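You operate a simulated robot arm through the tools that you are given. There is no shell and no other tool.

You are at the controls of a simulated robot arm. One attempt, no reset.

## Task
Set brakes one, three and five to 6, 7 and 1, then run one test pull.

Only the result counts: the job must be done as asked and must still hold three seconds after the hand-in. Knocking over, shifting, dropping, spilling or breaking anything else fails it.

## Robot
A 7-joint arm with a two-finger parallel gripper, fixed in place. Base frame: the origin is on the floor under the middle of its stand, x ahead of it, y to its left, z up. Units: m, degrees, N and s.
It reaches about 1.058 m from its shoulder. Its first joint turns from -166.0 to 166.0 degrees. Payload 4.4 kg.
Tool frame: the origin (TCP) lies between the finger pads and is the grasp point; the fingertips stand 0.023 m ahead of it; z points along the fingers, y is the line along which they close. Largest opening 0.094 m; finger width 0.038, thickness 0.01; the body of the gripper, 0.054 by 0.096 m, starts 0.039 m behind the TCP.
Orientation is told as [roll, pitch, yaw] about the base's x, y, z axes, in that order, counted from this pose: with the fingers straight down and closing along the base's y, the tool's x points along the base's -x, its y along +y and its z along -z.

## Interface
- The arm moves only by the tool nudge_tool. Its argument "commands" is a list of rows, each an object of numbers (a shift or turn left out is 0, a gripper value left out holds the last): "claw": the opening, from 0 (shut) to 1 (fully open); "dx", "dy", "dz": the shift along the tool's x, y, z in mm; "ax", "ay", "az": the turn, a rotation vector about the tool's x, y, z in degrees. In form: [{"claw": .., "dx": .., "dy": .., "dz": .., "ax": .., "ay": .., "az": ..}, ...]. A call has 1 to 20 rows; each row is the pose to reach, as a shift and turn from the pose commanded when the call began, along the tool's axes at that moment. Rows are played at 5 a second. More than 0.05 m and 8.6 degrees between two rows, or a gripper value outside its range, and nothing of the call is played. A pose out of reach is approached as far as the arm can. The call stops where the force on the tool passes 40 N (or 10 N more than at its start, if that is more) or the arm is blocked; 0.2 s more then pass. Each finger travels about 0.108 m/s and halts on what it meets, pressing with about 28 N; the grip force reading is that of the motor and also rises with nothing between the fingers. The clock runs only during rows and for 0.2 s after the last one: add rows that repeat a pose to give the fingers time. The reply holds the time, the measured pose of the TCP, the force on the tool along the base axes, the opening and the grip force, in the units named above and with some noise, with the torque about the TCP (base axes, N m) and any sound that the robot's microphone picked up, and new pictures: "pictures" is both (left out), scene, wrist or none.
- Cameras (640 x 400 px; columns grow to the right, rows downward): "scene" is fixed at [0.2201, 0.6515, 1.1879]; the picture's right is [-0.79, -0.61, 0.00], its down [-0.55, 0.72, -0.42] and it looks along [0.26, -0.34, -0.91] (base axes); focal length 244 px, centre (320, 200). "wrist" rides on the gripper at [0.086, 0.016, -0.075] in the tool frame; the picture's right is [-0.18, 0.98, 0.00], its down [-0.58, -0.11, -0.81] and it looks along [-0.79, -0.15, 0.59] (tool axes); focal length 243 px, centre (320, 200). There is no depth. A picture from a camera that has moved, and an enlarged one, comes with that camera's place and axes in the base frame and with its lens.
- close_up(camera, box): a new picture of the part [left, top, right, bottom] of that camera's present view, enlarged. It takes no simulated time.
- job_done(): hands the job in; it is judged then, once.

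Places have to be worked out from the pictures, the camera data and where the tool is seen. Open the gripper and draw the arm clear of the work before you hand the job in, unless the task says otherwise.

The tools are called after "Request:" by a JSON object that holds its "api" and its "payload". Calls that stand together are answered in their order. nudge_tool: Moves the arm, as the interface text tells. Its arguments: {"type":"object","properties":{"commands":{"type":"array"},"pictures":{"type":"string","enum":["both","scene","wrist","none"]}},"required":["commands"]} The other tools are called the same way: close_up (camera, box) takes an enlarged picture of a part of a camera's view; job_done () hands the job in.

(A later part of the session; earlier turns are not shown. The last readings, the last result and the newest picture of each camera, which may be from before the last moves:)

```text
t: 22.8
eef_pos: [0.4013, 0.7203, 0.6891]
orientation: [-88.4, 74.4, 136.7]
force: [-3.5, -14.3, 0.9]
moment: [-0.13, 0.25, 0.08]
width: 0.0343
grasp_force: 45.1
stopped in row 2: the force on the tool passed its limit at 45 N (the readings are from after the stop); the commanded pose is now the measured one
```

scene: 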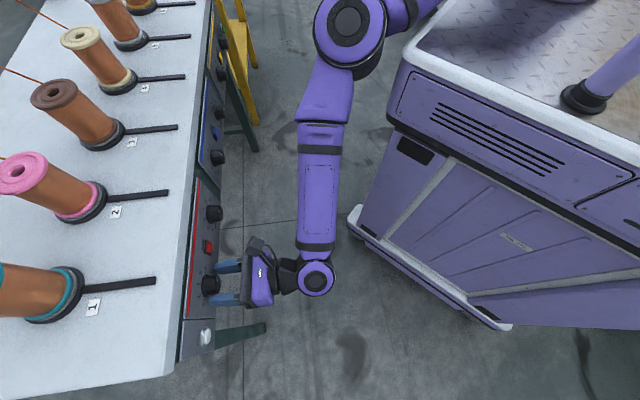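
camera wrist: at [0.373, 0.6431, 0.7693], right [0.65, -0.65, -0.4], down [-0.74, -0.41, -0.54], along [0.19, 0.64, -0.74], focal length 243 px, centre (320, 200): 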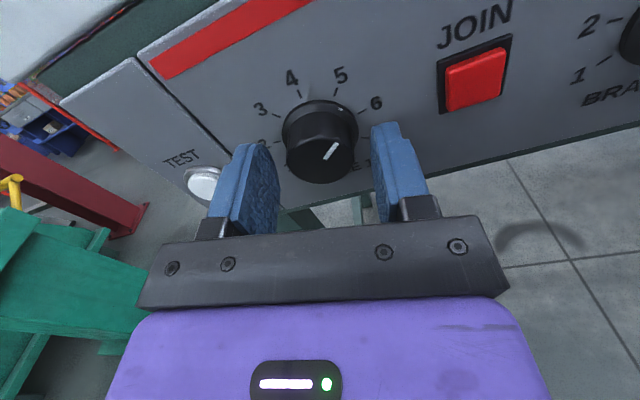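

The limit tripped again within a few degrees of positive roll, although the −40→0 roll went freely. The wrist may be getting into an awkward range here, so I'll release, back off and test the positive roll in free air.

Request:
{"api": "nudge_tool", "payload": {"commands": [{"claw": 0.45}, {"claw": 0.6}, {"claw": 0.64}, {"claw": 0.64, "dz": -10}, {"claw": 0.64, "dz": -20}, {"claw": 0.64, "dz": -30}, {"claw": 0.64, "dz": -40}, {"claw": 0.64, "dz": -40}], "pictures": "none"}}

Request:
{"api": "nudge_tool", "payload": {"commands": [{"az": 5}, {"az": 10}, {"az": 15}, {"az": 20}, {"az": 25}, {"az": 25}], "pictures": "both"}}

```text
t: 24.6
eef_pos: [0.3734, 0.6918, 0.6903]
orientation: [-88.4, 74.7, 136.6]
force: [0.6, 0.3, -0.1]
moment: [0.0, -0.01, 0.03]
width: 0.0604
grasp_force: 0.2
```

```text
t: 26.0
eef_pos: [0.3763, 0.6957, 0.6949]
orientation: [-90.1, 49.3, 135.0]
force: [0.8, -0.7, 0.3]
moment: [0.01, 0.02, 0.03]
width: 0.0603
grasp_force: 0.0
camera wrist: at [0.3718, 0.5945, 0.7499], right [0.44, -0.44, -0.78], down [-0.9, -0.24, -0.37], along [-0.03, 0.86, -0.5], focal length 243 px, centre (320, 200)
```

scene: 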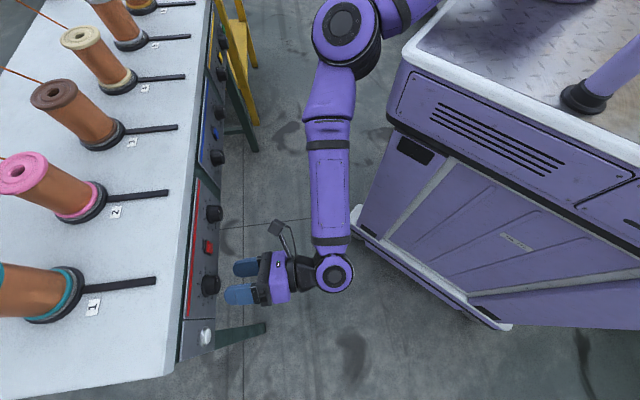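
wrist: 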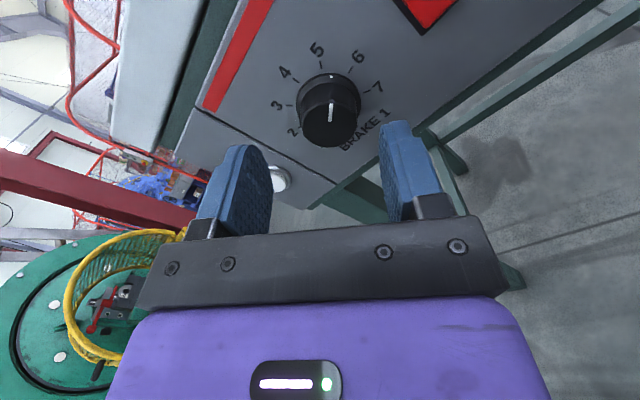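

In free air the roll reached +41° fine, but the TCP drifted about 5 mm toward the panel and 5 mm up, which explains the load. I'll hold still for a moment to see whether it settles back.

Request:
{"api": "nudge_tool", "payload": {"commands": [{"az": 0}, {"az": 0}, {"az": 0}, {"az": 0}, {"az": 0}, {"az": 0}], "pictures": "none"}}

Request:
{"api": "nudge_tool", "payload": {"commands": [{"az": 0}, {"az": 0}], "pictures": "none"}}

Request:
{"api": "nudge_tool", "payload": {"commands": [{"az": -5}, {"az": -10}, {"az": -15}, {"az": -20}, {"az": -25}, {"az": -25}], "pictures": "none"}}

Request:
{"api": "nudge_tool", "payload": {"commands": [{"az": 0}, {"az": 0}, {"az": 0}], "pictures": "none"}}

```text
t: 27.4
eef_pos: [0.3772, 0.6957, 0.6951]
orientation: [-89.9, 49.4, 135.0]
force: [-0.2, 0.6, 0.1]
moment: [-0.03, 0.02, 0.0]
width: 0.0603
grasp_force: 0.1
```

```text
t: 28.0
eef_pos: [0.3764, 0.6961, 0.6939]
orientation: [-90.0, 49.3, 135.1]
force: [-0.4, -0.2, -0.2]
moment: [-0.03, 0.01, -0.04]
width: 0.0604
grasp_force: 0.1
```

```text
t: 29.4
eef_pos: [0.3717, 0.6914, 0.6888]
orientation: [-88.3, 74.6, 136.7]
force: [-0.7, 0.0, 0.3]
moment: [0.01, 0.0, 0.01]
width: 0.0603
grasp_force: 0.1
```

```text
t: 30.2
eef_pos: [0.3739, 0.6911, 0.69]
orientation: [-88.4, 74.6, 136.5]
force: [0.6, 0.1, -0.4]
moment: [0.02, 0.0, 0.01]
width: 0.0606
grasp_force: 0.1
```

The drift is repeatable, so it depends on roll; holding still doesn't change it. I'll map TCP position against roll in free air to find a smooth range for turning.

Request:
{"api": "nudge_tool", "payload": {"commands": [{"az": -5}, {"az": -10}, {"az": -15}, {"az": -15}, {"az": -15}], "pictures": "none"}}

Request:
{"api": "nudge_tool", "payload": {"commands": [{"az": -5}, {"az": -10}, {"az": -15}, {"az": -20}, {"az": -20}, {"az": -20}], "pictures": "none"}}

Request:
{"api": "nudge_tool", "payload": {"commands": [{"az": -5}, {"az": -10}, {"az": -15}, {"az": -20}, {"az": -20}, {"az": -20}], "pictures": "none"}}

Request:
{"api": "nudge_tool", "payload": {"commands": [{"az": -5}, {"az": -10}, {"az": -15}, {"az": -20}, {"az": -20}, {"az": -20}], "pictures": "none"}}

Request:
{"api": "nudge_tool", "payload": {"commands": [{"az": -5}, {"az": -10}, {"az": -15}, {"az": -20}, {"az": -20}, {"az": -20}], "pictures": "both"}}

```text
t: 31.4
eef_pos: [0.3728, 0.6905, 0.6894]
orientation: [-45.4, 89.4, 179.7]
force: [0.3, 0.6, 0.8]
moment: [-0.01, -0.02, 0.02]
width: 0.0601
grasp_force: 0.1
```

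```text
t: 32.8
eef_pos: [0.3721, 0.6934, 0.6896]
orientation: [88.8, 70.4, -46.1]
force: [0.6, -0.4, 0.0]
moment: [0.02, -0.04, 0.04]
width: 0.0602
grasp_force: 0.2
```

```text
t: 34.2
eef_pos: [0.373, 0.6922, 0.687]
orientation: [89.3, 50.4, -45.4]
force: [0.0, -0.1, 0.2]
moment: [0.02, -0.01, -0.02]
width: 0.0602
grasp_force: 0.1
```

```text
t: 35.6
eef_pos: [0.3738, 0.6926, 0.6887]
orientation: [89.6, 30.4, -45.1]
force: [-0.1, -0.1, 0.0]
moment: [0.01, 0.0, 0.01]
width: 0.0604
grasp_force: 0.0
```

```text
t: 37.0
eef_pos: [0.3744, 0.6925, 0.6889]
orientation: [89.7, 10.4, -44.9]
force: [-0.4, -0.6, 1.1]
moment: [0.01, 0.0, 0.01]
width: 0.0601
grasp_force: 0.1
camera wrist: at [0.2626, 0.6977, 0.7214], right [0.26, -0.25, 0.93], down [-0.18, -0.96, -0.21], along [0.95, -0.11, -0.29], focal length 243 px, centre (320, 200)
```

scene: 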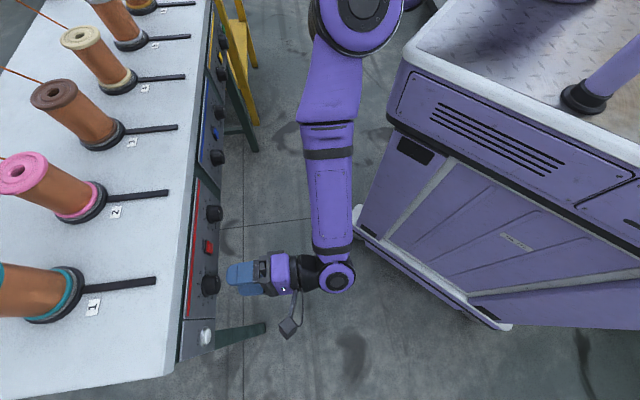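
wrist: 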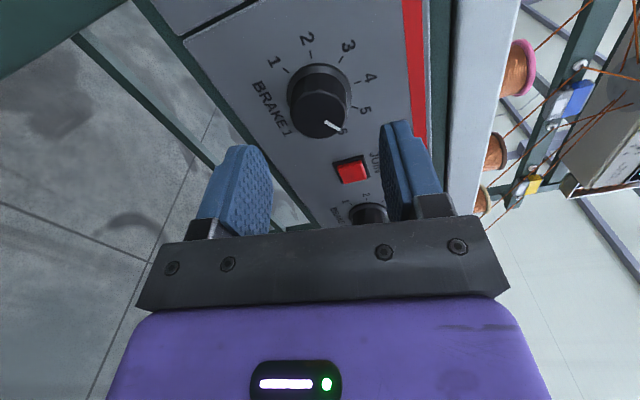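

From +15° down to −80° roll the TCP stays put within about 1 mm, so I'll do the turning in that range. Now at −80° roll, I'll measure the knob's centring from here.

Request:
{"api": "close_up", "payload": {"camera": "wrist", "box": [240, 20, 400, 160]}}

Request:
{"api": "close_up", "payload": {"camera": "scene", "box": [180, 250, 260, 320]}}

```text
2.86 times, centred on (320, 90) of wrist
camera zoom: at [0.2626, 0.6977, 0.7214], right [0.26, -0.25, 0.93], down [-0.18, -0.96, -0.21], along [0.95, -0.11, -0.29], focal length 693 px, centre (320, 514)
```

zoom: 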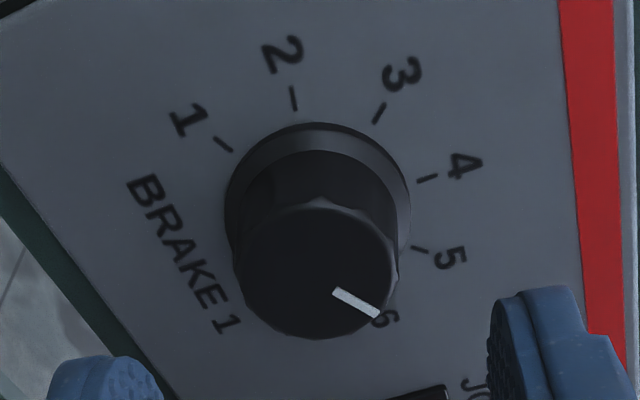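

```text
5.71 times, centred on (220, 285) of scene
camera zoom: at [0.2201, 0.6515, 1.1879], right [-0.79, -0.61, 0.0], down [-0.55, 0.72, -0.42], along [0.26, -0.34, -0.91], focal length 1396 px, centre (891, -286)
```

zoom: 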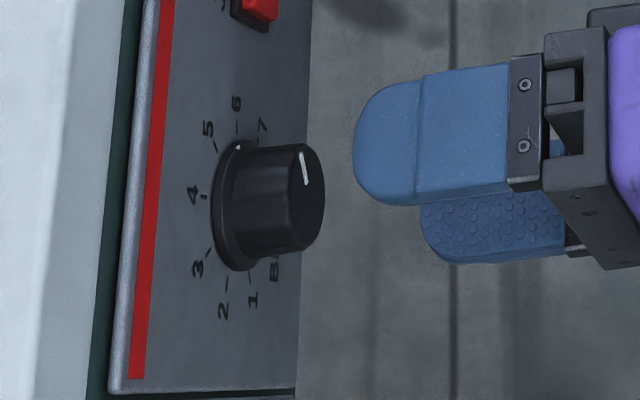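

Knob 1's axis is within 1 mm of the tool axis, with the cap face about 53 mm and the panel about 74 mm ahead. I'll advance 41 mm at this roll, then grip.

Request:
{"api": "nudge_tool", "payload": {"commands": [{"claw": 0.64, "dy": -0.7, "dz": 10}, {"claw": 0.64, "dy": -0.7, "dz": 20}, {"claw": 0.64, "dy": -0.7, "dz": 30}, {"claw": 0.64, "dy": -0.7, "dz": 36}, {"claw": 0.64, "dy": -0.7, "dz": 41}, {"claw": 0.64, "dy": -0.7, "dz": 41}], "pictures": "both"}}

Request:
{"api": "close_up", "payload": {"camera": "wrist", "box": [220, 50, 420, 210]}}

Request:
{"api": "close_up", "payload": {"camera": "scene", "box": [180, 250, 260, 320]}}

```text
t: 38.4
eef_pos: [0.4008, 0.7217, 0.6875]
orientation: [89.7, 10.4, -45.0]
force: [0.0, 0.6, -0.2]
moment: [-0.01, 0.02, -0.02]
width: 0.0604
grasp_force: 0.1
camera wrist: at [0.2902, 0.727, 0.7201], right [0.26, -0.25, 0.93], down [-0.18, -0.96, -0.21], along [0.95, -0.11, -0.29], focal length 243 px, centre (320, 200)
```

scene: 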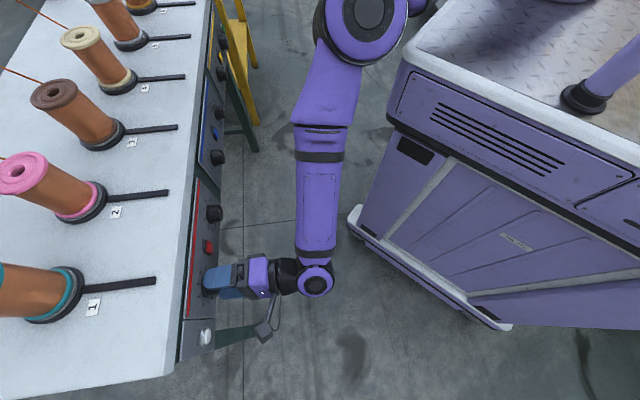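
wrist: 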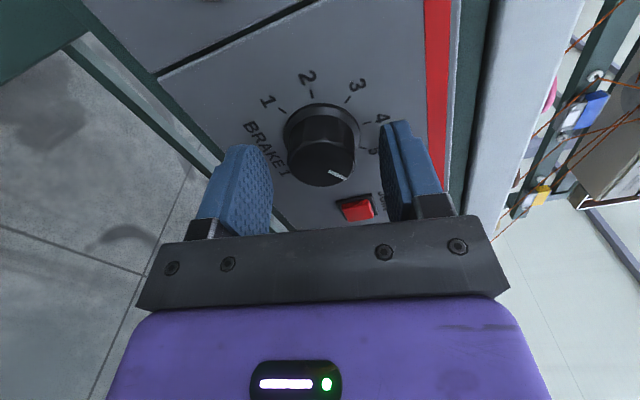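

```text
2.50 times, centred on (320, 130) of wrist
camera zoom: at [0.2902, 0.727, 0.7201], right [0.26, -0.25, 0.93], down [-0.18, -0.96, -0.21], along [0.95, -0.11, -0.29], focal length 606 px, centre (320, 375)
```

zoom: 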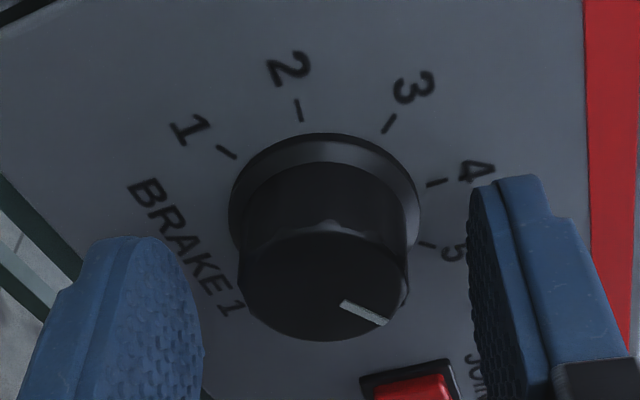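

```text
5.71 times, centred on (220, 285) of scene
camera zoom: at [0.2201, 0.6515, 1.1879], right [-0.79, -0.61, 0.0], down [-0.55, 0.72, -0.42], along [0.26, -0.34, -0.91], focal length 1396 px, centre (891, -286)
```

zoom: 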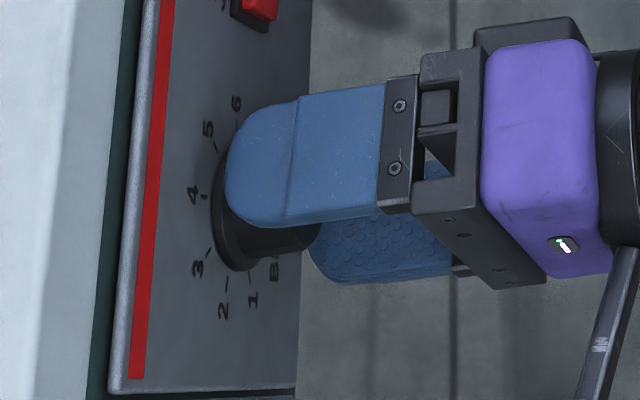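

Centred within about 0.5 mm, tips roughly 11 mm off the panel. I'll grip and check the load.

Request:
{"api": "nudge_tool", "payload": {"commands": [{"claw": 0.5}, {"claw": 0.4}, {"claw": 0.3}, {"claw": 0.3}, {"claw": 0.3}], "pictures": "none"}}

Request:
{"api": "nudge_tool", "payload": {"commands": [{"claw": 0.3, "az": 3}, {"claw": 0.3, "az": 6}, {"claw": 0.3, "az": 9}, {"claw": 0.3, "az": 12}, {"claw": 0.3, "az": 12}], "pictures": "wrist"}}

```text
t: 39.6
eef_pos: [0.4022, 0.7221, 0.6875]
orientation: [89.6, 10.5, -45.0]
force: [-0.3, -1.6, 6.6]
moment: [0.09, -0.13, -0.1]
width: 0.0345
grasp_force: 44.9
```

```text
t: 40.8
eef_pos: [0.4013, 0.7216, 0.6889]
orientation: [89.7, 22.6, -45.1]
force: [-9.0, -10.8, 15.2]
moment: [0.3, -0.3, -0.09]
width: 0.0344
grasp_force: 45.0
camera wrist: at [0.2963, 0.721, 0.7373], right [0.39, -0.38, 0.84], down [-0.22, -0.92, -0.32], along [0.89, -0.06, -0.44], focal length 243 px, centre (320, 200)
```

wrist: 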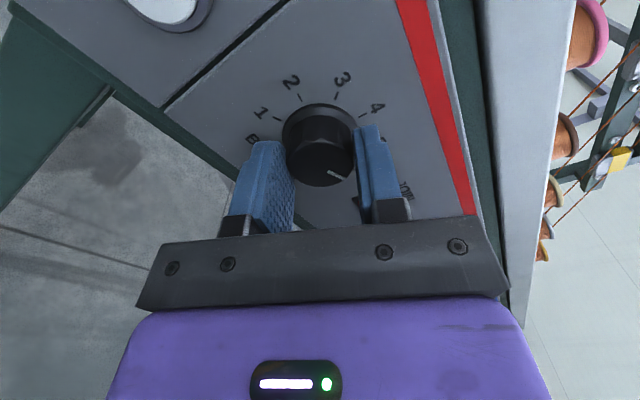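

That 12° turned smoothly at about 20 N. I'll turn the remaining 12.5° with a slight offset to relieve the load.

Request:
{"api": "nudge_tool", "payload": {"commands": [{"claw": 0.3, "az": 3, "dy": 0.4, "dz": -0.3}, {"claw": 0.3, "az": 6, "dy": 0.7, "dz": -0.6}, {"claw": 0.3, "az": 9, "dy": 0.7, "dz": -0.6}, {"claw": 0.3, "az": 12.5, "dy": 0.7, "dz": -0.6}, {"claw": 0.3, "az": 12.5, "dy": 0.7, "dz": -0.6}], "pictures": "wrist"}}

Request:
{"api": "nudge_tool", "payload": {"commands": [{"claw": 0.45}, {"claw": 0.6}, {"claw": 0.64}, {"claw": 0.64}], "pictures": "both"}}

Request:
{"api": "close_up", "payload": {"camera": "wrist", "box": [220, 50, 420, 210]}}

```text
t: 42.0
eef_pos: [0.4009, 0.7219, 0.6882]
orientation: [89.6, 35.0, -45.2]
force: [0.7, 16.1, 9.9]
moment: [0.19, -0.09, 0.35]
width: 0.0346
grasp_force: 44.8
camera wrist: at [0.305, 0.7124, 0.7523], right [0.51, -0.5, 0.7], down [-0.28, -0.86, -0.42], along [0.81, 0.02, -0.58], focal length 243 px, centre (320, 200)
```

wrist: 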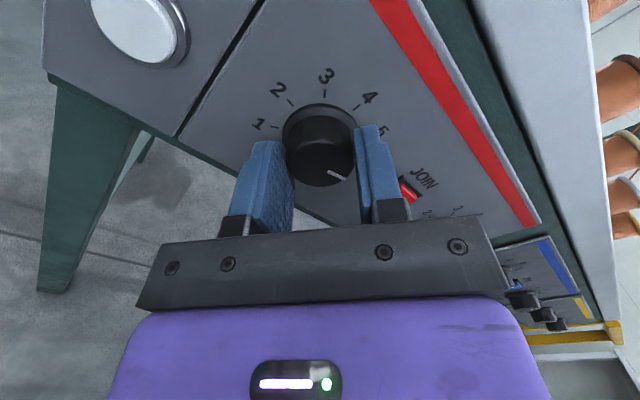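

```text
t: 43.0
eef_pos: [0.4012, 0.7204, 0.6883]
orientation: [89.4, 34.9, -45.2]
force: [-0.1, -0.3, -0.1]
moment: [-0.01, 0.0, -0.01]
width: 0.0599
grasp_force: 0.0
camera wrist: at [0.3048, 0.7116, 0.7514], right [0.51, -0.5, 0.7], down [-0.28, -0.87, -0.42], along [0.81, 0.02, -0.58], focal length 243 px, centre (320, 200)
```

scene: 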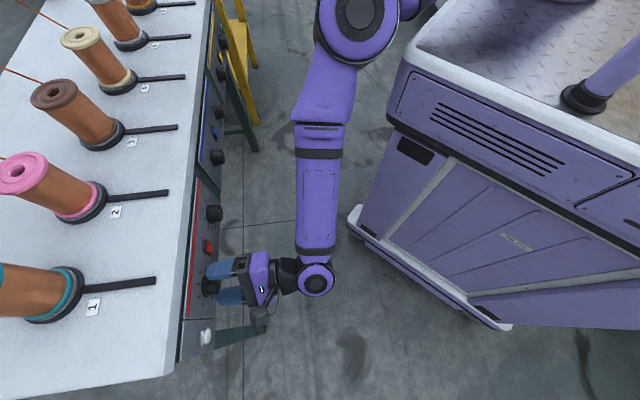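
wrist: 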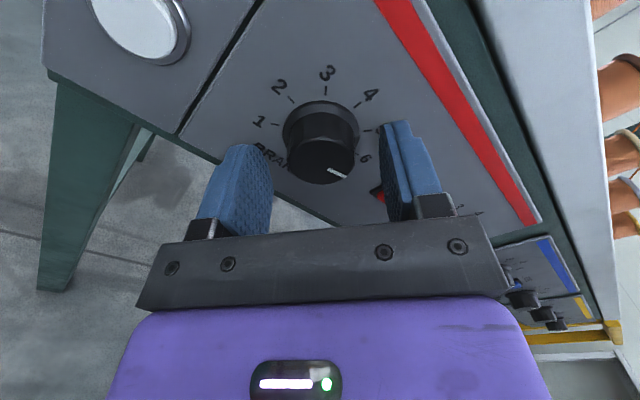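

```text
2.50 times, centred on (320, 130) of wrist
camera zoom: at [0.3048, 0.7116, 0.7514], right [0.51, -0.5, 0.7], down [-0.28, -0.87, -0.42], along [0.81, 0.02, -0.58], focal length 606 px, centre (320, 375)
```

zoom: 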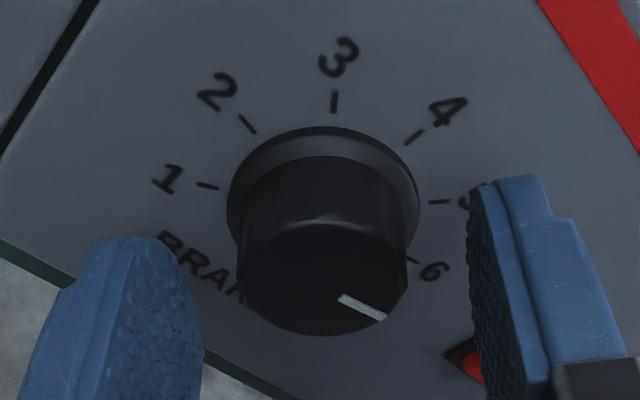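

Released: the pointer lines up with 6 to within about 1°. I'll back off 50 mm and roll level to get a clean look at brakes 1 and 2 from above.

Request:
{"api": "nudge_tool", "payload": {"commands": [{"dz": -12}, {"dz": -25}, {"dz": -38}, {"dz": -50}, {"dz": -50, "az": 8}, {"dz": -50, "az": 16}, {"dz": -50, "az": 24}, {"dz": -50, "az": 32}, {"dz": -50, "az": 40}, {"dz": -50, "az": 48}, {"dz": -50, "az": 55}, {"dz": -50, "az": 55}], "pictures": "both"}}

Request:
{"api": "close_up", "payload": {"camera": "wrist", "box": [230, 20, 410, 160]}}

Request:
{"api": "close_up", "payload": {"camera": "scene", "box": [180, 190, 250, 320]}}

```text
t: 45.6
eef_pos: [0.3661, 0.687, 0.6883]
orientation: [-4.5, 89.7, -139.5]
force: [0.1, -0.8, -0.8]
moment: [0.0, -0.04, -0.02]
width: 0.0602
grasp_force: 0.1
camera wrist: at [0.3257, 0.6221, 0.7754], right [0.69, -0.7, -0.18], down [-0.65, -0.5, -0.58], along [0.31, 0.52, -0.8], focal length 243 px, centre (320, 200)
```

scene: 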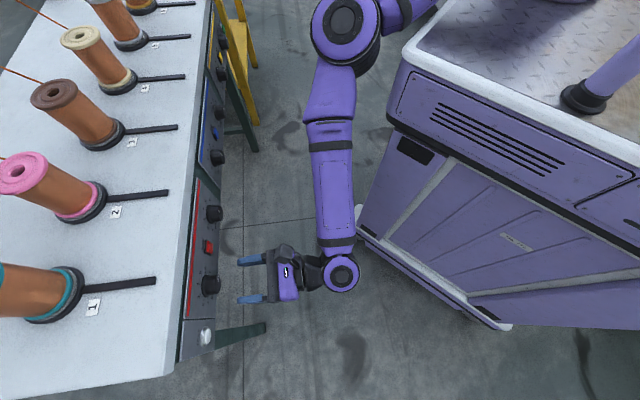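
wrist: 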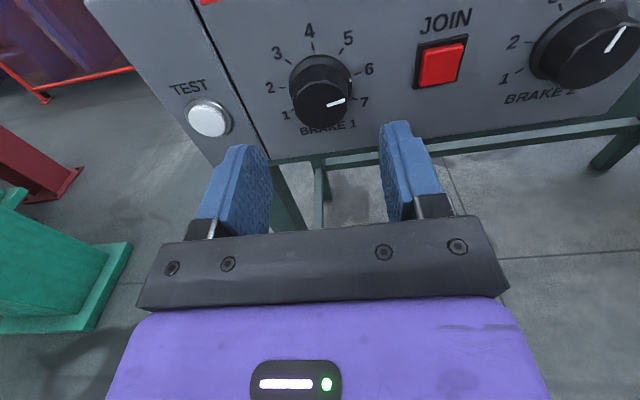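

```text
2.86 times, centred on (320, 90) of wrist
camera zoom: at [0.3257, 0.6221, 0.7754], right [0.69, -0.7, -0.18], down [-0.65, -0.5, -0.58], along [0.31, 0.52, -0.8], focal length 693 px, centre (320, 514)
```

zoom: 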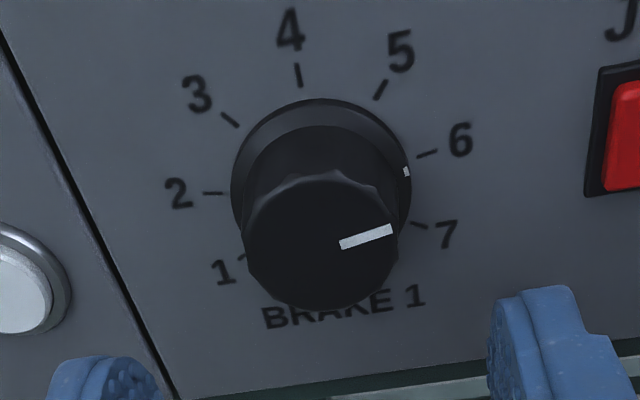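

```text
3.08 times, centred on (215, 255) of scene
camera zoom: at [0.2201, 0.6515, 1.1879], right [-0.79, -0.61, 0.0], down [-0.55, 0.72, -0.42], along [0.26, -0.34, -0.91], focal length 752 px, centre (643, 31)
```

zoom: 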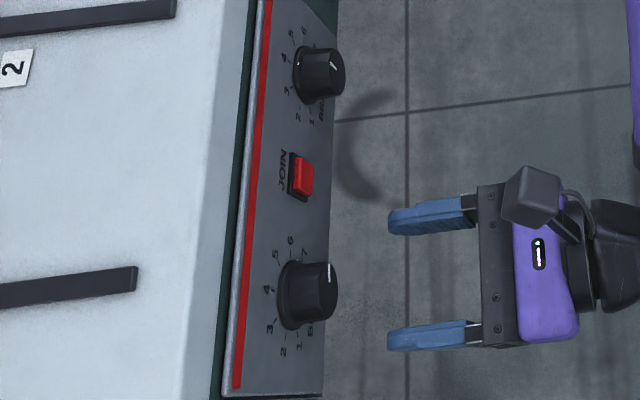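

Confirmed: brake 1 reads 6 (pointer measured at about 81° against 80°), and brake 2 is still at 4. Next I'll slide 300 mm along the panel to brake 3, keeping this stand-off.

Request:
{"api": "nudge_tool", "payload": {"commands": [{"dy": 30}, {"dy": 60}, {"dy": 90}, {"dy": 120}, {"dy": 150}, {"dy": 180}, {"dy": 210}, {"dy": 240}, {"dy": 270}, {"dy": 300}, {"dy": 300}], "pictures": "both"}}

Request:
{"api": "close_up", "payload": {"camera": "wrist", "box": [230, 20, 410, 160]}}

```text
t: 48.0
eef_pos: [0.576, 0.4734, 0.6887]
orientation: [4.3, 89.7, -130.7]
force: [-0.5, 0.3, 0.6]
moment: [-0.02, -0.01, 0.01]
width: 0.06
grasp_force: 0.1
camera wrist: at [0.5354, 0.4103, 0.7756], right [0.69, -0.7, -0.18], down [-0.65, -0.5, -0.58], along [0.31, 0.52, -0.8], focal length 243 px, centre (320, 200)
```

scene: 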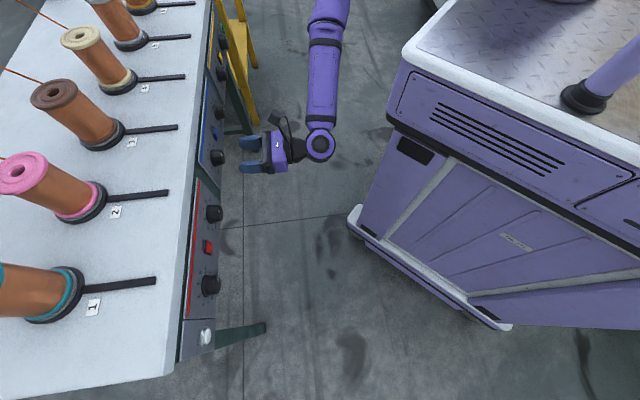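
wrist: 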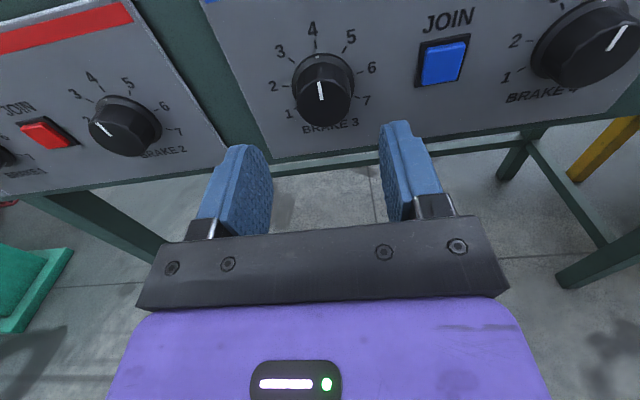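

```text
2.86 times, centred on (320, 90) of wrist
camera zoom: at [0.5354, 0.4103, 0.7756], right [0.69, -0.7, -0.18], down [-0.65, -0.5, -0.58], along [0.31, 0.52, -0.8], focal length 693 px, centre (320, 514)
```

zoom: 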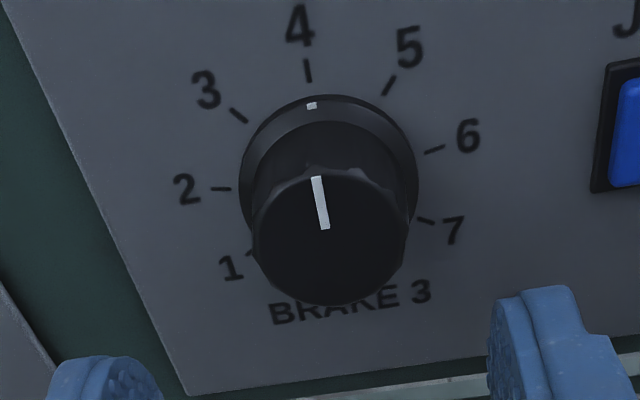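

Brake 3 is at 4, with its axis about 2 mm right and 1 mm up from the tool axis and the panel 84 mm ahead. It needs +120°, so I'll roll the hand back in two stages and check for drift before gripping.

Request:
{"api": "nudge_tool", "payload": {"commands": [{"dx": 1.2, "dy": 2, "az": -8}, {"dx": 1.2, "dy": 2, "az": -16}, {"dx": 1.2, "dy": 2, "az": -24}, {"dx": 1.2, "dy": 2, "az": -32}, {"dx": 1.2, "dy": 2, "az": -40}, {"dx": 1.2, "dy": 2, "az": -48}, {"dx": 1.2, "dy": 2, "az": -50}, {"dx": 1.2, "dy": 2, "az": -50}], "pictures": "none"}}

Request:
{"api": "nudge_tool", "payload": {"commands": [{"az": -8}, {"az": -16}, {"az": -24}, {"az": -32}, {"az": -40}, {"az": -48}, {"az": -50}, {"az": -50}], "pictures": "both"}}

Request:
{"api": "close_up", "payload": {"camera": "wrist", "box": [230, 20, 410, 160]}}

```text
t: 49.8
eef_pos: [0.5794, 0.472, 0.69]
orientation: [89.4, 39.8, -45.2]
force: [-0.3, -0.1, -0.1]
moment: [0.0, 0.03, -0.01]
width: 0.0598
grasp_force: 0.1
```

```text
t: 51.6
eef_pos: [0.5803, 0.4708, 0.69]
orientation: [89.6, -10.1, -44.9]
force: [-0.1, 0.3, 0.3]
moment: [0.01, 0.0, 0.01]
width: 0.0602
grasp_force: 0.0
camera wrist: at [0.4652, 0.4812, 0.6918], right [0.01, 0.0, 1.0], down [-0.15, -0.99, 0.0], along [0.99, -0.15, -0.01], focal length 243 px, centre (320, 200)
```

scene: 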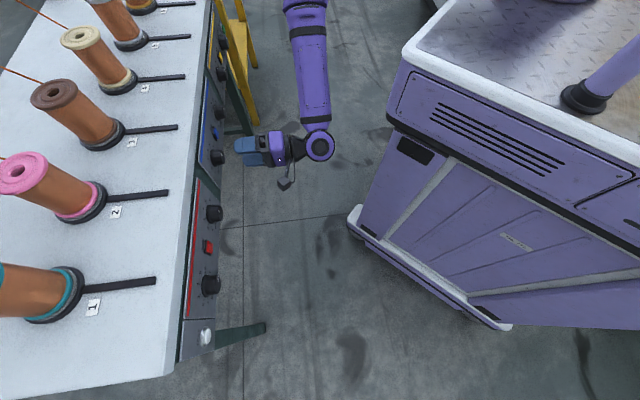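
wrist: 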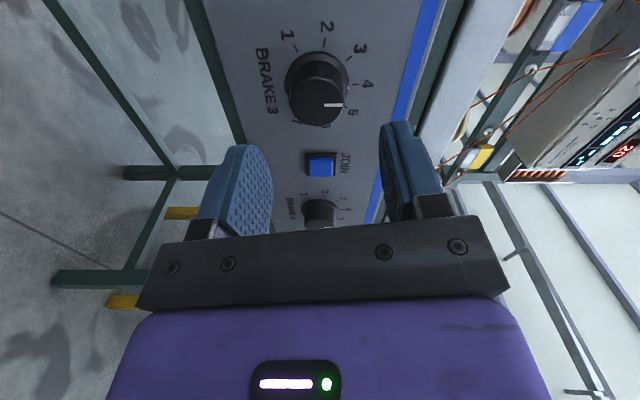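

```text
2.86 times, centred on (320, 90) of wrist
camera zoom: at [0.4652, 0.4812, 0.6918], right [0.01, 0.0, 1.0], down [-0.15, -0.99, 0.0], along [0.99, -0.15, -0.01], focal length 693 px, centre (320, 514)
```

zoom: 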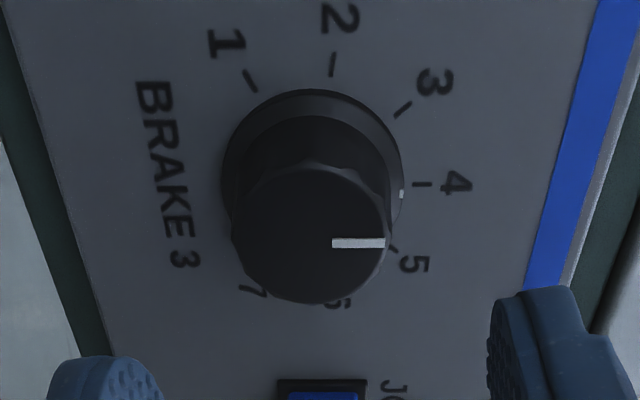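

The −100° roll here is drift-free. I'll make a small centring correction, advance 40 mm, and re-measure at close range.

Request:
{"api": "nudge_tool", "payload": {"commands": [{"claw": 0.64, "dx": 1.5, "dy": -1.6, "dz": 10}, {"claw": 0.64, "dx": 1.5, "dy": -1.6, "dz": 20}, {"claw": 0.64, "dx": 1.5, "dy": -1.6, "dz": 30}, {"claw": 0.64, "dx": 1.5, "dy": -1.6, "dz": 40}, {"claw": 0.64, "dx": 1.5, "dy": -1.6, "dz": 48}, {"claw": 0.64, "dx": 1.5, "dy": -1.6, "dz": 48}], "pictures": "both"}}

Request:
{"api": "close_up", "payload": {"camera": "wrist", "box": [220, 40, 420, 200]}}

Request:
{"api": "close_up", "payload": {"camera": "scene", "box": [190, 120, 270, 190]}}

```text
t: 53.0
eef_pos: [0.614, 0.5063, 0.6871]
orientation: [89.6, -9.9, -44.8]
force: [1.2, -1.0, 0.3]
moment: [0.01, -0.03, -0.03]
width: 0.06
grasp_force: 0.0
camera wrist: at [0.4986, 0.5161, 0.6892], right [0.01, 0.0, 1.0], down [-0.15, -0.99, 0.0], along [0.99, -0.15, -0.01], focal length 243 px, centre (320, 200)
```

scene: 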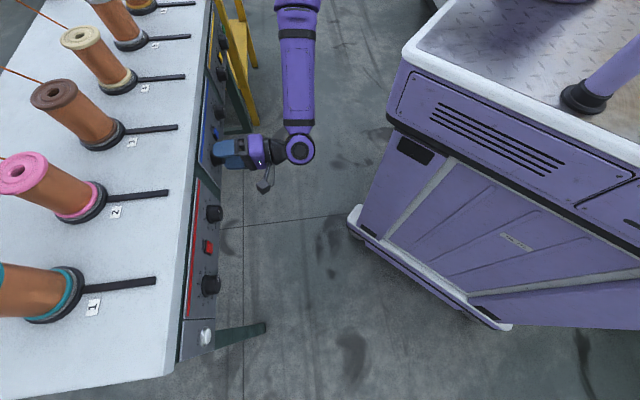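
wrist: 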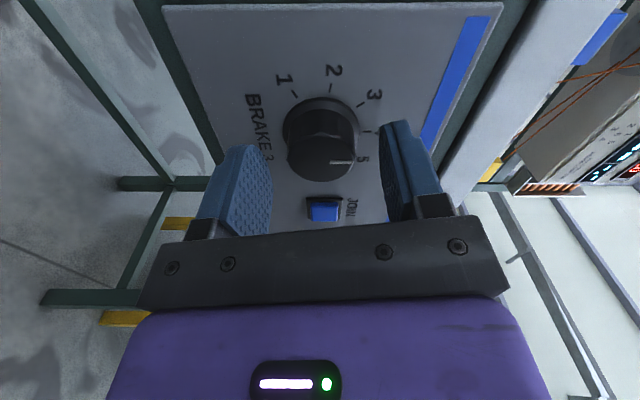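

```text
2.50 times, centred on (320, 120) of wrist
camera zoom: at [0.4986, 0.5161, 0.6892], right [0.01, 0.0, 1.0], down [-0.15, -0.99, 0.0], along [0.99, -0.15, -0.01], focal length 606 px, centre (320, 400)
```

zoom: 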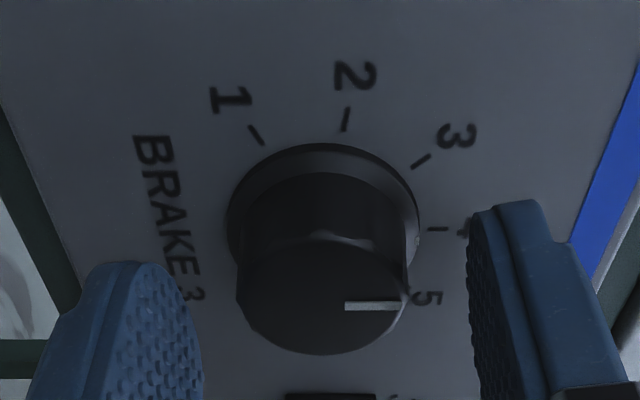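

```text
5.71 times, centred on (230, 155) of scene
camera zoom: at [0.2201, 0.6515, 1.1879], right [-0.79, -0.61, 0.0], down [-0.55, 0.72, -0.42], along [0.26, -0.34, -0.91], focal length 1396 px, centre (834, 457)
```

zoom: 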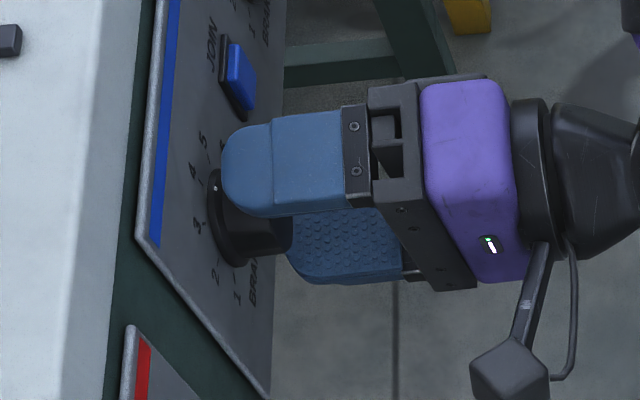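

Close-range centring shows about +1–2 mm in x and under 1 mm in y. I'll make a small correction, grip, and start turning clockwise in 15° pieces.

Request:
{"api": "nudge_tool", "payload": {"commands": [{"claw": 0.5, "dx": 0.8, "dy": 0.4}, {"claw": 0.4, "dx": 0.8, "dy": 0.4}, {"claw": 0.3, "dx": 0.8, "dy": 0.4}, {"claw": 0.3, "dx": 0.8, "dy": 0.4}, {"claw": 0.3, "dx": 0.8, "dy": 0.4}], "pictures": "none"}}

Request:
{"api": "nudge_tool", "payload": {"commands": [{"claw": 0.3, "az": 3}, {"claw": 0.3, "az": 6}, {"claw": 0.3, "az": 9}, {"claw": 0.3, "az": 12}, {"claw": 0.3, "az": 15}, {"claw": 0.3, "az": 15}], "pictures": "wrist"}}

```text
t: 54.2
eef_pos: [0.6123, 0.5065, 0.6884]
orientation: [89.5, -9.9, -44.9]
force: [-0.6, 0.0, 1.0]
moment: [-0.05, -0.05, -0.1]
width: 0.034
grasp_force: 45.1
```

```text
t: 55.6
eef_pos: [0.6136, 0.5063, 0.6872]
orientation: [89.6, 5.0, -45.0]
force: [9.5, 5.1, 0.9]
moment: [-0.05, 0.09, -0.01]
width: 0.0338
grasp_force: 44.5
camera wrist: at [0.5, 0.5147, 0.7126], right [0.2, -0.18, 0.96], down [-0.17, -0.97, -0.15], along [0.97, -0.13, -0.22], focal length 243 px, centre (320, 200)
```

wrist: 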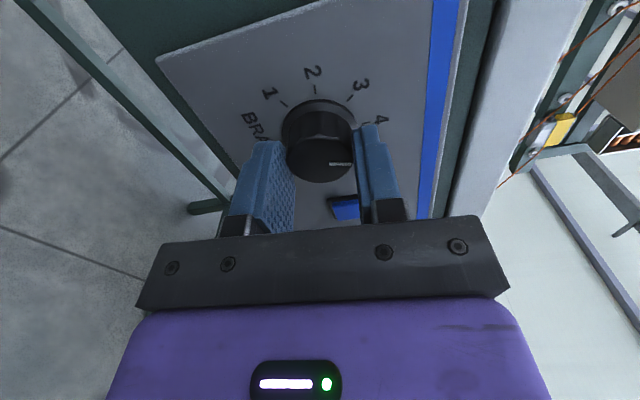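

Force stayed low at about 11 N over 15°. I'll check that brake 4 isn't following, then continue.

Request:
{"api": "close_up", "payload": {"camera": "scene", "box": [200, 95, 240, 130]}}

Request:
{"api": "nudge_tool", "payload": {"commands": [{"claw": 0.3, "az": 3}, {"claw": 0.3, "az": 6}, {"claw": 0.3, "az": 9}, {"claw": 0.3, "az": 12}, {"claw": 0.3, "az": 15}, {"claw": 0.3, "az": 18}, {"claw": 0.3, "az": 21}, {"claw": 0.3, "az": 24}, {"claw": 0.3, "az": 24}], "pictures": "wrist"}}

Request:
{"api": "close_up", "payload": {"camera": "scene", "box": [200, 95, 240, 130]}}

```text
11.43 times, centred on (220, 112) of scene
camera zoom: at [0.2201, 0.6515, 1.1879], right [-0.79, -0.61, 0.0], down [-0.55, 0.72, -0.42], along [0.26, -0.34, -0.91], focal length 2792 px, centre (1463, 1200)
```

zoom: 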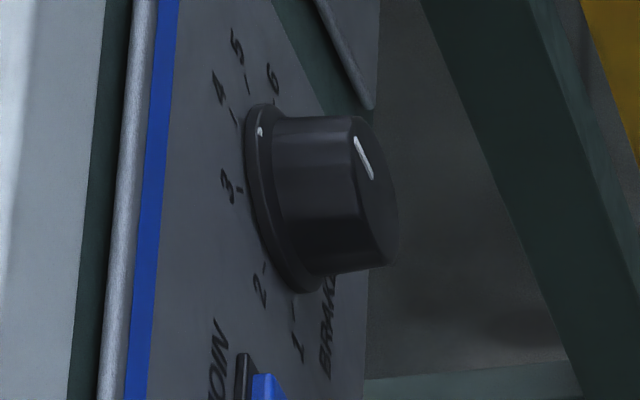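

```text
t: 57.6
eef_pos: [0.6131, 0.5065, 0.6872]
orientation: [89.6, 29.0, -45.2]
force: [14.6, -0.2, 7.5]
moment: [0.04, -0.06, -0.13]
width: 0.0341
grasp_force: 44.7
camera wrist: at [0.512, 0.5029, 0.7448], right [0.45, -0.45, 0.77], down [-0.25, -0.89, -0.37], along [0.86, -0.02, -0.52], focal length 243 px, centre (320, 200)
```

wrist: 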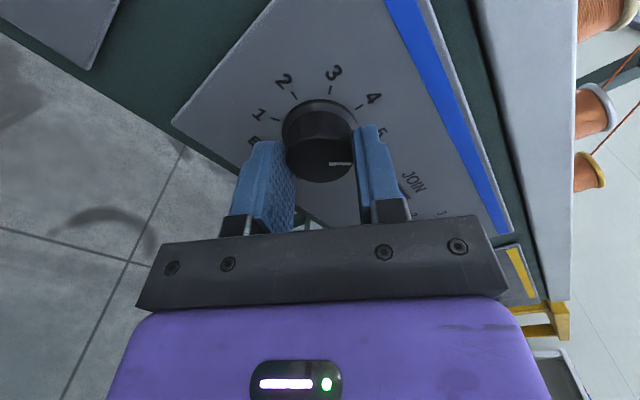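

```text
11.43 times, centred on (220, 112) of scene
camera zoom: at [0.2201, 0.6515, 1.1879], right [-0.79, -0.61, 0.0], down [-0.55, 0.72, -0.42], along [0.26, -0.34, -0.91], focal length 2792 px, centre (1463, 1200)
```

zoom: 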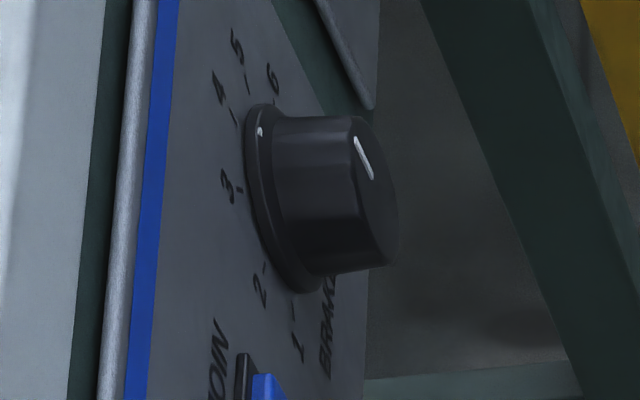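

Brake 4 is unchanged and brake 3 has turned 39° so far at about 16 N. I'll keep turning.

Request:
{"api": "nudge_tool", "payload": {"commands": [{"claw": 0.3, "az": 3}, {"claw": 0.3, "az": 6}, {"claw": 0.3, "az": 9}, {"claw": 0.3, "az": 12}, {"claw": 0.3, "az": 15}, {"claw": 0.3, "az": 18}, {"claw": 0.3, "az": 21}, {"claw": 0.3, "az": 21}], "pictures": "none"}}

Request:
{"api": "nudge_tool", "payload": {"commands": [{"claw": 0.3, "az": 3}, {"claw": 0.3, "az": 6}, {"claw": 0.3, "az": 9}, {"claw": 0.3, "az": 12}, {"claw": 0.3, "az": 15}, {"claw": 0.3, "az": 18}, {"claw": 0.3, "az": 20}, {"claw": 0.3, "az": 20}], "pictures": "wrist"}}

```text
t: 59.4
eef_pos: [0.613, 0.5066, 0.6868]
orientation: [89.3, 50.0, -45.6]
force: [20.9, -6.3, 7.1]
moment: [0.09, -0.09, -0.44]
width: 0.0338
grasp_force: 44.8
```

```text
t: 61.2
eef_pos: [0.6129, 0.5072, 0.6885]
orientation: [88.9, 70.0, -46.0]
force: [11.2, -10.6, 14.9]
moment: [0.06, -0.06, -0.31]
width: 0.0338
grasp_force: 44.7
camera wrist: at [0.55, 0.4651, 0.7757], right [0.7, -0.7, 0.16], down [-0.5, -0.64, -0.58], along [0.51, 0.32, -0.8], focal length 243 px, centre (320, 200)
```

wrist: 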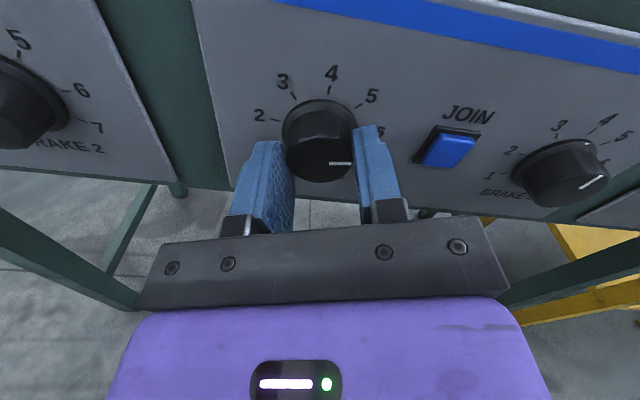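

Brake 3 has turned 80° so far. Brake 4's pointer looks odd from this angle, so I'll check it closely before going on.

Request:
{"api": "close_up", "payload": {"camera": "wrist", "box": [470, 90, 640, 220]}}

Request:
{"api": "close_up", "payload": {"camera": "scene", "box": [200, 95, 240, 130]}}

Request:
{"api": "close_up", "payload": {"camera": "wrist", "box": [240, 60, 400, 190]}}

```text
3.08 times, centred on (555, 155) of wrist
camera zoom: at [0.55, 0.4651, 0.7757], right [0.7, -0.7, 0.16], down [-0.5, -0.64, -0.58], along [0.51, 0.32, -0.8], focal length 746 px, centre (-403, 338)
```

zoom: 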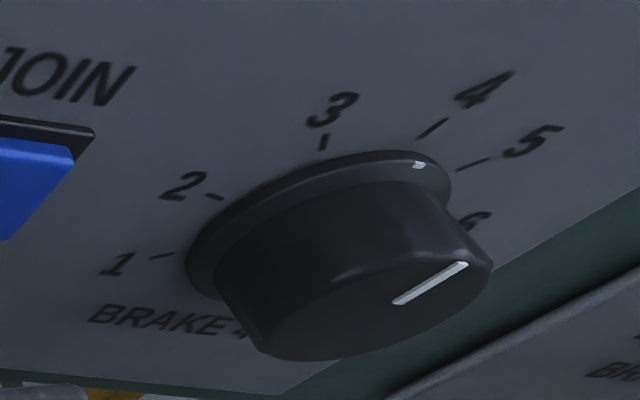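

```text
11.43 times, centred on (220, 112) of scene
camera zoom: at [0.2201, 0.6515, 1.1879], right [-0.79, -0.61, 0.0], down [-0.55, 0.72, -0.42], along [0.26, -0.34, -0.91], focal length 2792 px, centre (1463, 1200)
```

zoom: 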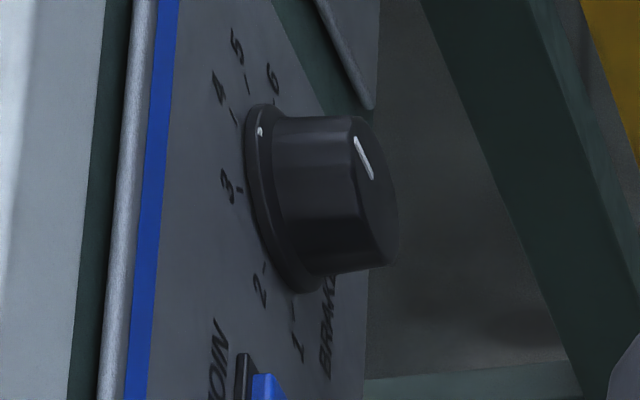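

```text
3.08 times, centred on (320, 125) of wrist
camera zoom: at [0.55, 0.4651, 0.7757], right [0.7, -0.7, 0.16], down [-0.5, -0.64, -0.58], along [0.51, 0.32, -0.8], focal length 746 px, centre (320, 431)
```

zoom: 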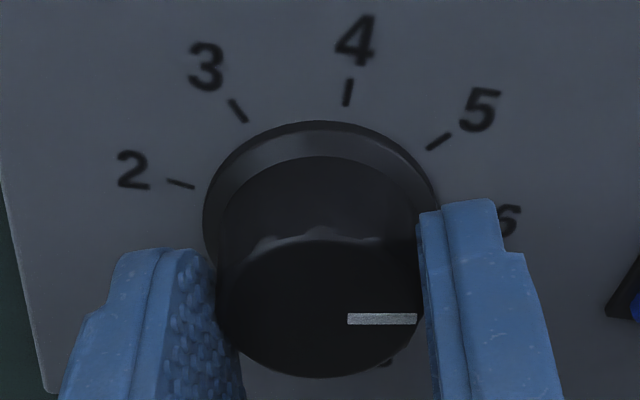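

Brake 4 is still at 4 (it was just perspective) and brake 3 is now at 6. I'll release, roll the open hand back 60° around the knob, and re-centre for the last 40°.

Request:
{"api": "nudge_tool", "payload": {"commands": [{"claw": 0.45}, {"claw": 0.6}, {"claw": 0.64}, {"claw": 0.64}, {"claw": 0.64, "az": -6}, {"claw": 0.64, "az": -13}, {"claw": 0.64, "az": -20}, {"claw": 0.64, "az": -27}, {"claw": 0.64, "az": -34}, {"claw": 0.64, "az": -41}, {"claw": 0.64, "az": -48}, {"claw": 0.64, "az": -54}, {"claw": 0.64, "az": -60}, {"claw": 0.64, "az": -60}], "pictures": "wrist"}}

Request:
{"api": "close_up", "payload": {"camera": "wrist", "box": [220, 40, 420, 200]}}

```text
t: 64.2
eef_pos: [0.6122, 0.5055, 0.6881]
orientation: [89.7, 9.9, -45.1]
force: [-0.7, 0.9, 0.7]
moment: [0.03, -0.01, -0.02]
width: 0.0602
grasp_force: 0.0
camera wrist: at [0.501, 0.5129, 0.7202], right [0.25, -0.24, 0.94], down [-0.18, -0.96, -0.2], along [0.95, -0.12, -0.29], focal length 243 px, centre (320, 200)
```

wrist: 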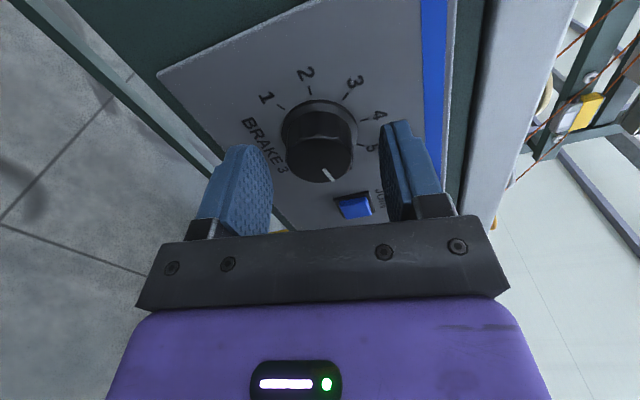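

```text
2.50 times, centred on (320, 120) of wrist
camera zoom: at [0.501, 0.5129, 0.7202], right [0.25, -0.24, 0.94], down [-0.18, -0.96, -0.2], along [0.95, -0.12, -0.29], focal length 606 px, centre (320, 400)
```

zoom: 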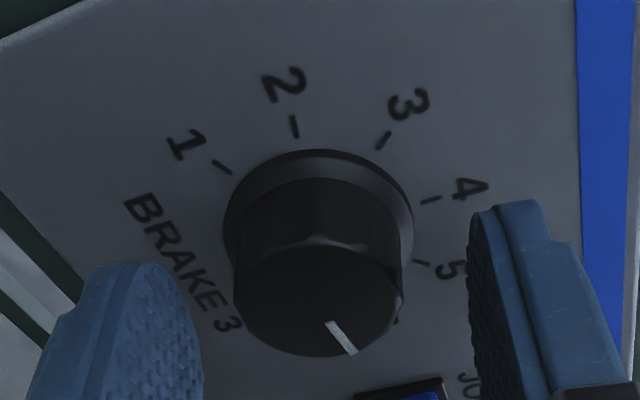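

The knob is centred within half a millimetre. I'll grip and turn the last 40° to 7.

Request:
{"api": "nudge_tool", "payload": {"commands": [{"claw": 0.5}, {"claw": 0.4}, {"claw": 0.3}, {"claw": 0.3}, {"claw": 0.3}], "pictures": "none"}}

Request:
{"api": "nudge_tool", "payload": {"commands": [{"claw": 0.3, "az": 3}, {"claw": 0.3, "az": 6}, {"claw": 0.3, "az": 9}, {"claw": 0.3, "az": 12}, {"claw": 0.3, "az": 15}, {"claw": 0.3, "az": 18}, {"claw": 0.3, "az": 21}, {"claw": 0.3, "az": 21}], "pictures": "none"}}

Request:
{"api": "nudge_tool", "payload": {"commands": [{"claw": 0.3, "az": 3}, {"claw": 0.3, "az": 6}, {"claw": 0.3, "az": 9}, {"claw": 0.3, "az": 12}, {"claw": 0.3, "az": 15}, {"claw": 0.3, "az": 18}, {"claw": 0.3, "az": 18}], "pictures": "wrist"}}

Request:
{"api": "close_up", "payload": {"camera": "wrist", "box": [220, 40, 420, 200]}}

```text
t: 65.4
eef_pos: [0.6112, 0.5071, 0.6886]
orientation: [89.5, 9.9, -45.0]
force: [-0.3, 2.6, -5.4]
moment: [-0.11, 0.1, 0.07]
width: 0.0343
grasp_force: 44.9
```

```text
t: 67.2
eef_pos: [0.6101, 0.5082, 0.6882]
orientation: [89.6, 31.0, -45.1]
force: [-0.9, 3.6, 5.0]
moment: [0.07, -0.08, 0.19]
width: 0.034
grasp_force: 44.9
```

```text
t: 68.8
eef_pos: [0.6126, 0.507, 0.689]
orientation: [89.3, 49.0, -45.5]
force: [-10.6, -6.0, 6.9]
moment: [0.19, -0.14, 0.2]
width: 0.0342
grasp_force: 44.9
camera wrist: at [0.5282, 0.4862, 0.7651], right [0.61, -0.61, 0.51], down [-0.36, -0.78, -0.5], along [0.7, 0.13, -0.7], focal length 243 px, centre (320, 200)
```

wrist: 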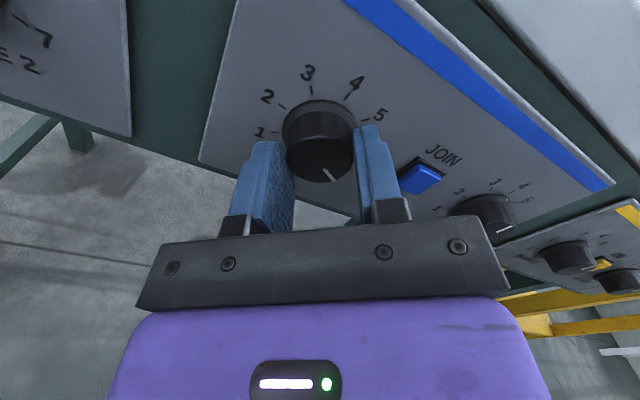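

```text
2.50 times, centred on (320, 120) of wrist
camera zoom: at [0.5282, 0.4862, 0.7651], right [0.61, -0.61, 0.51], down [-0.36, -0.78, -0.5], along [0.7, 0.13, -0.7], focal length 606 px, centre (320, 400)
```

zoom: 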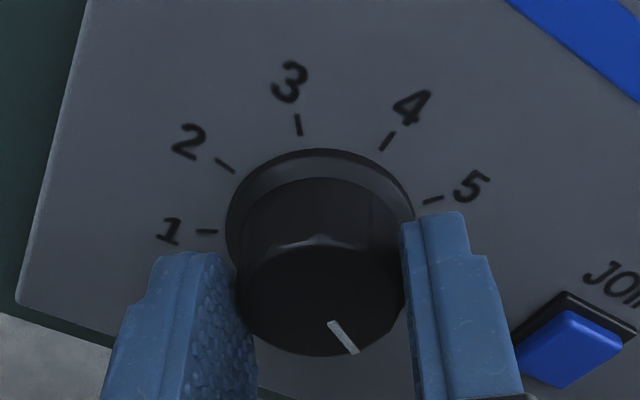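

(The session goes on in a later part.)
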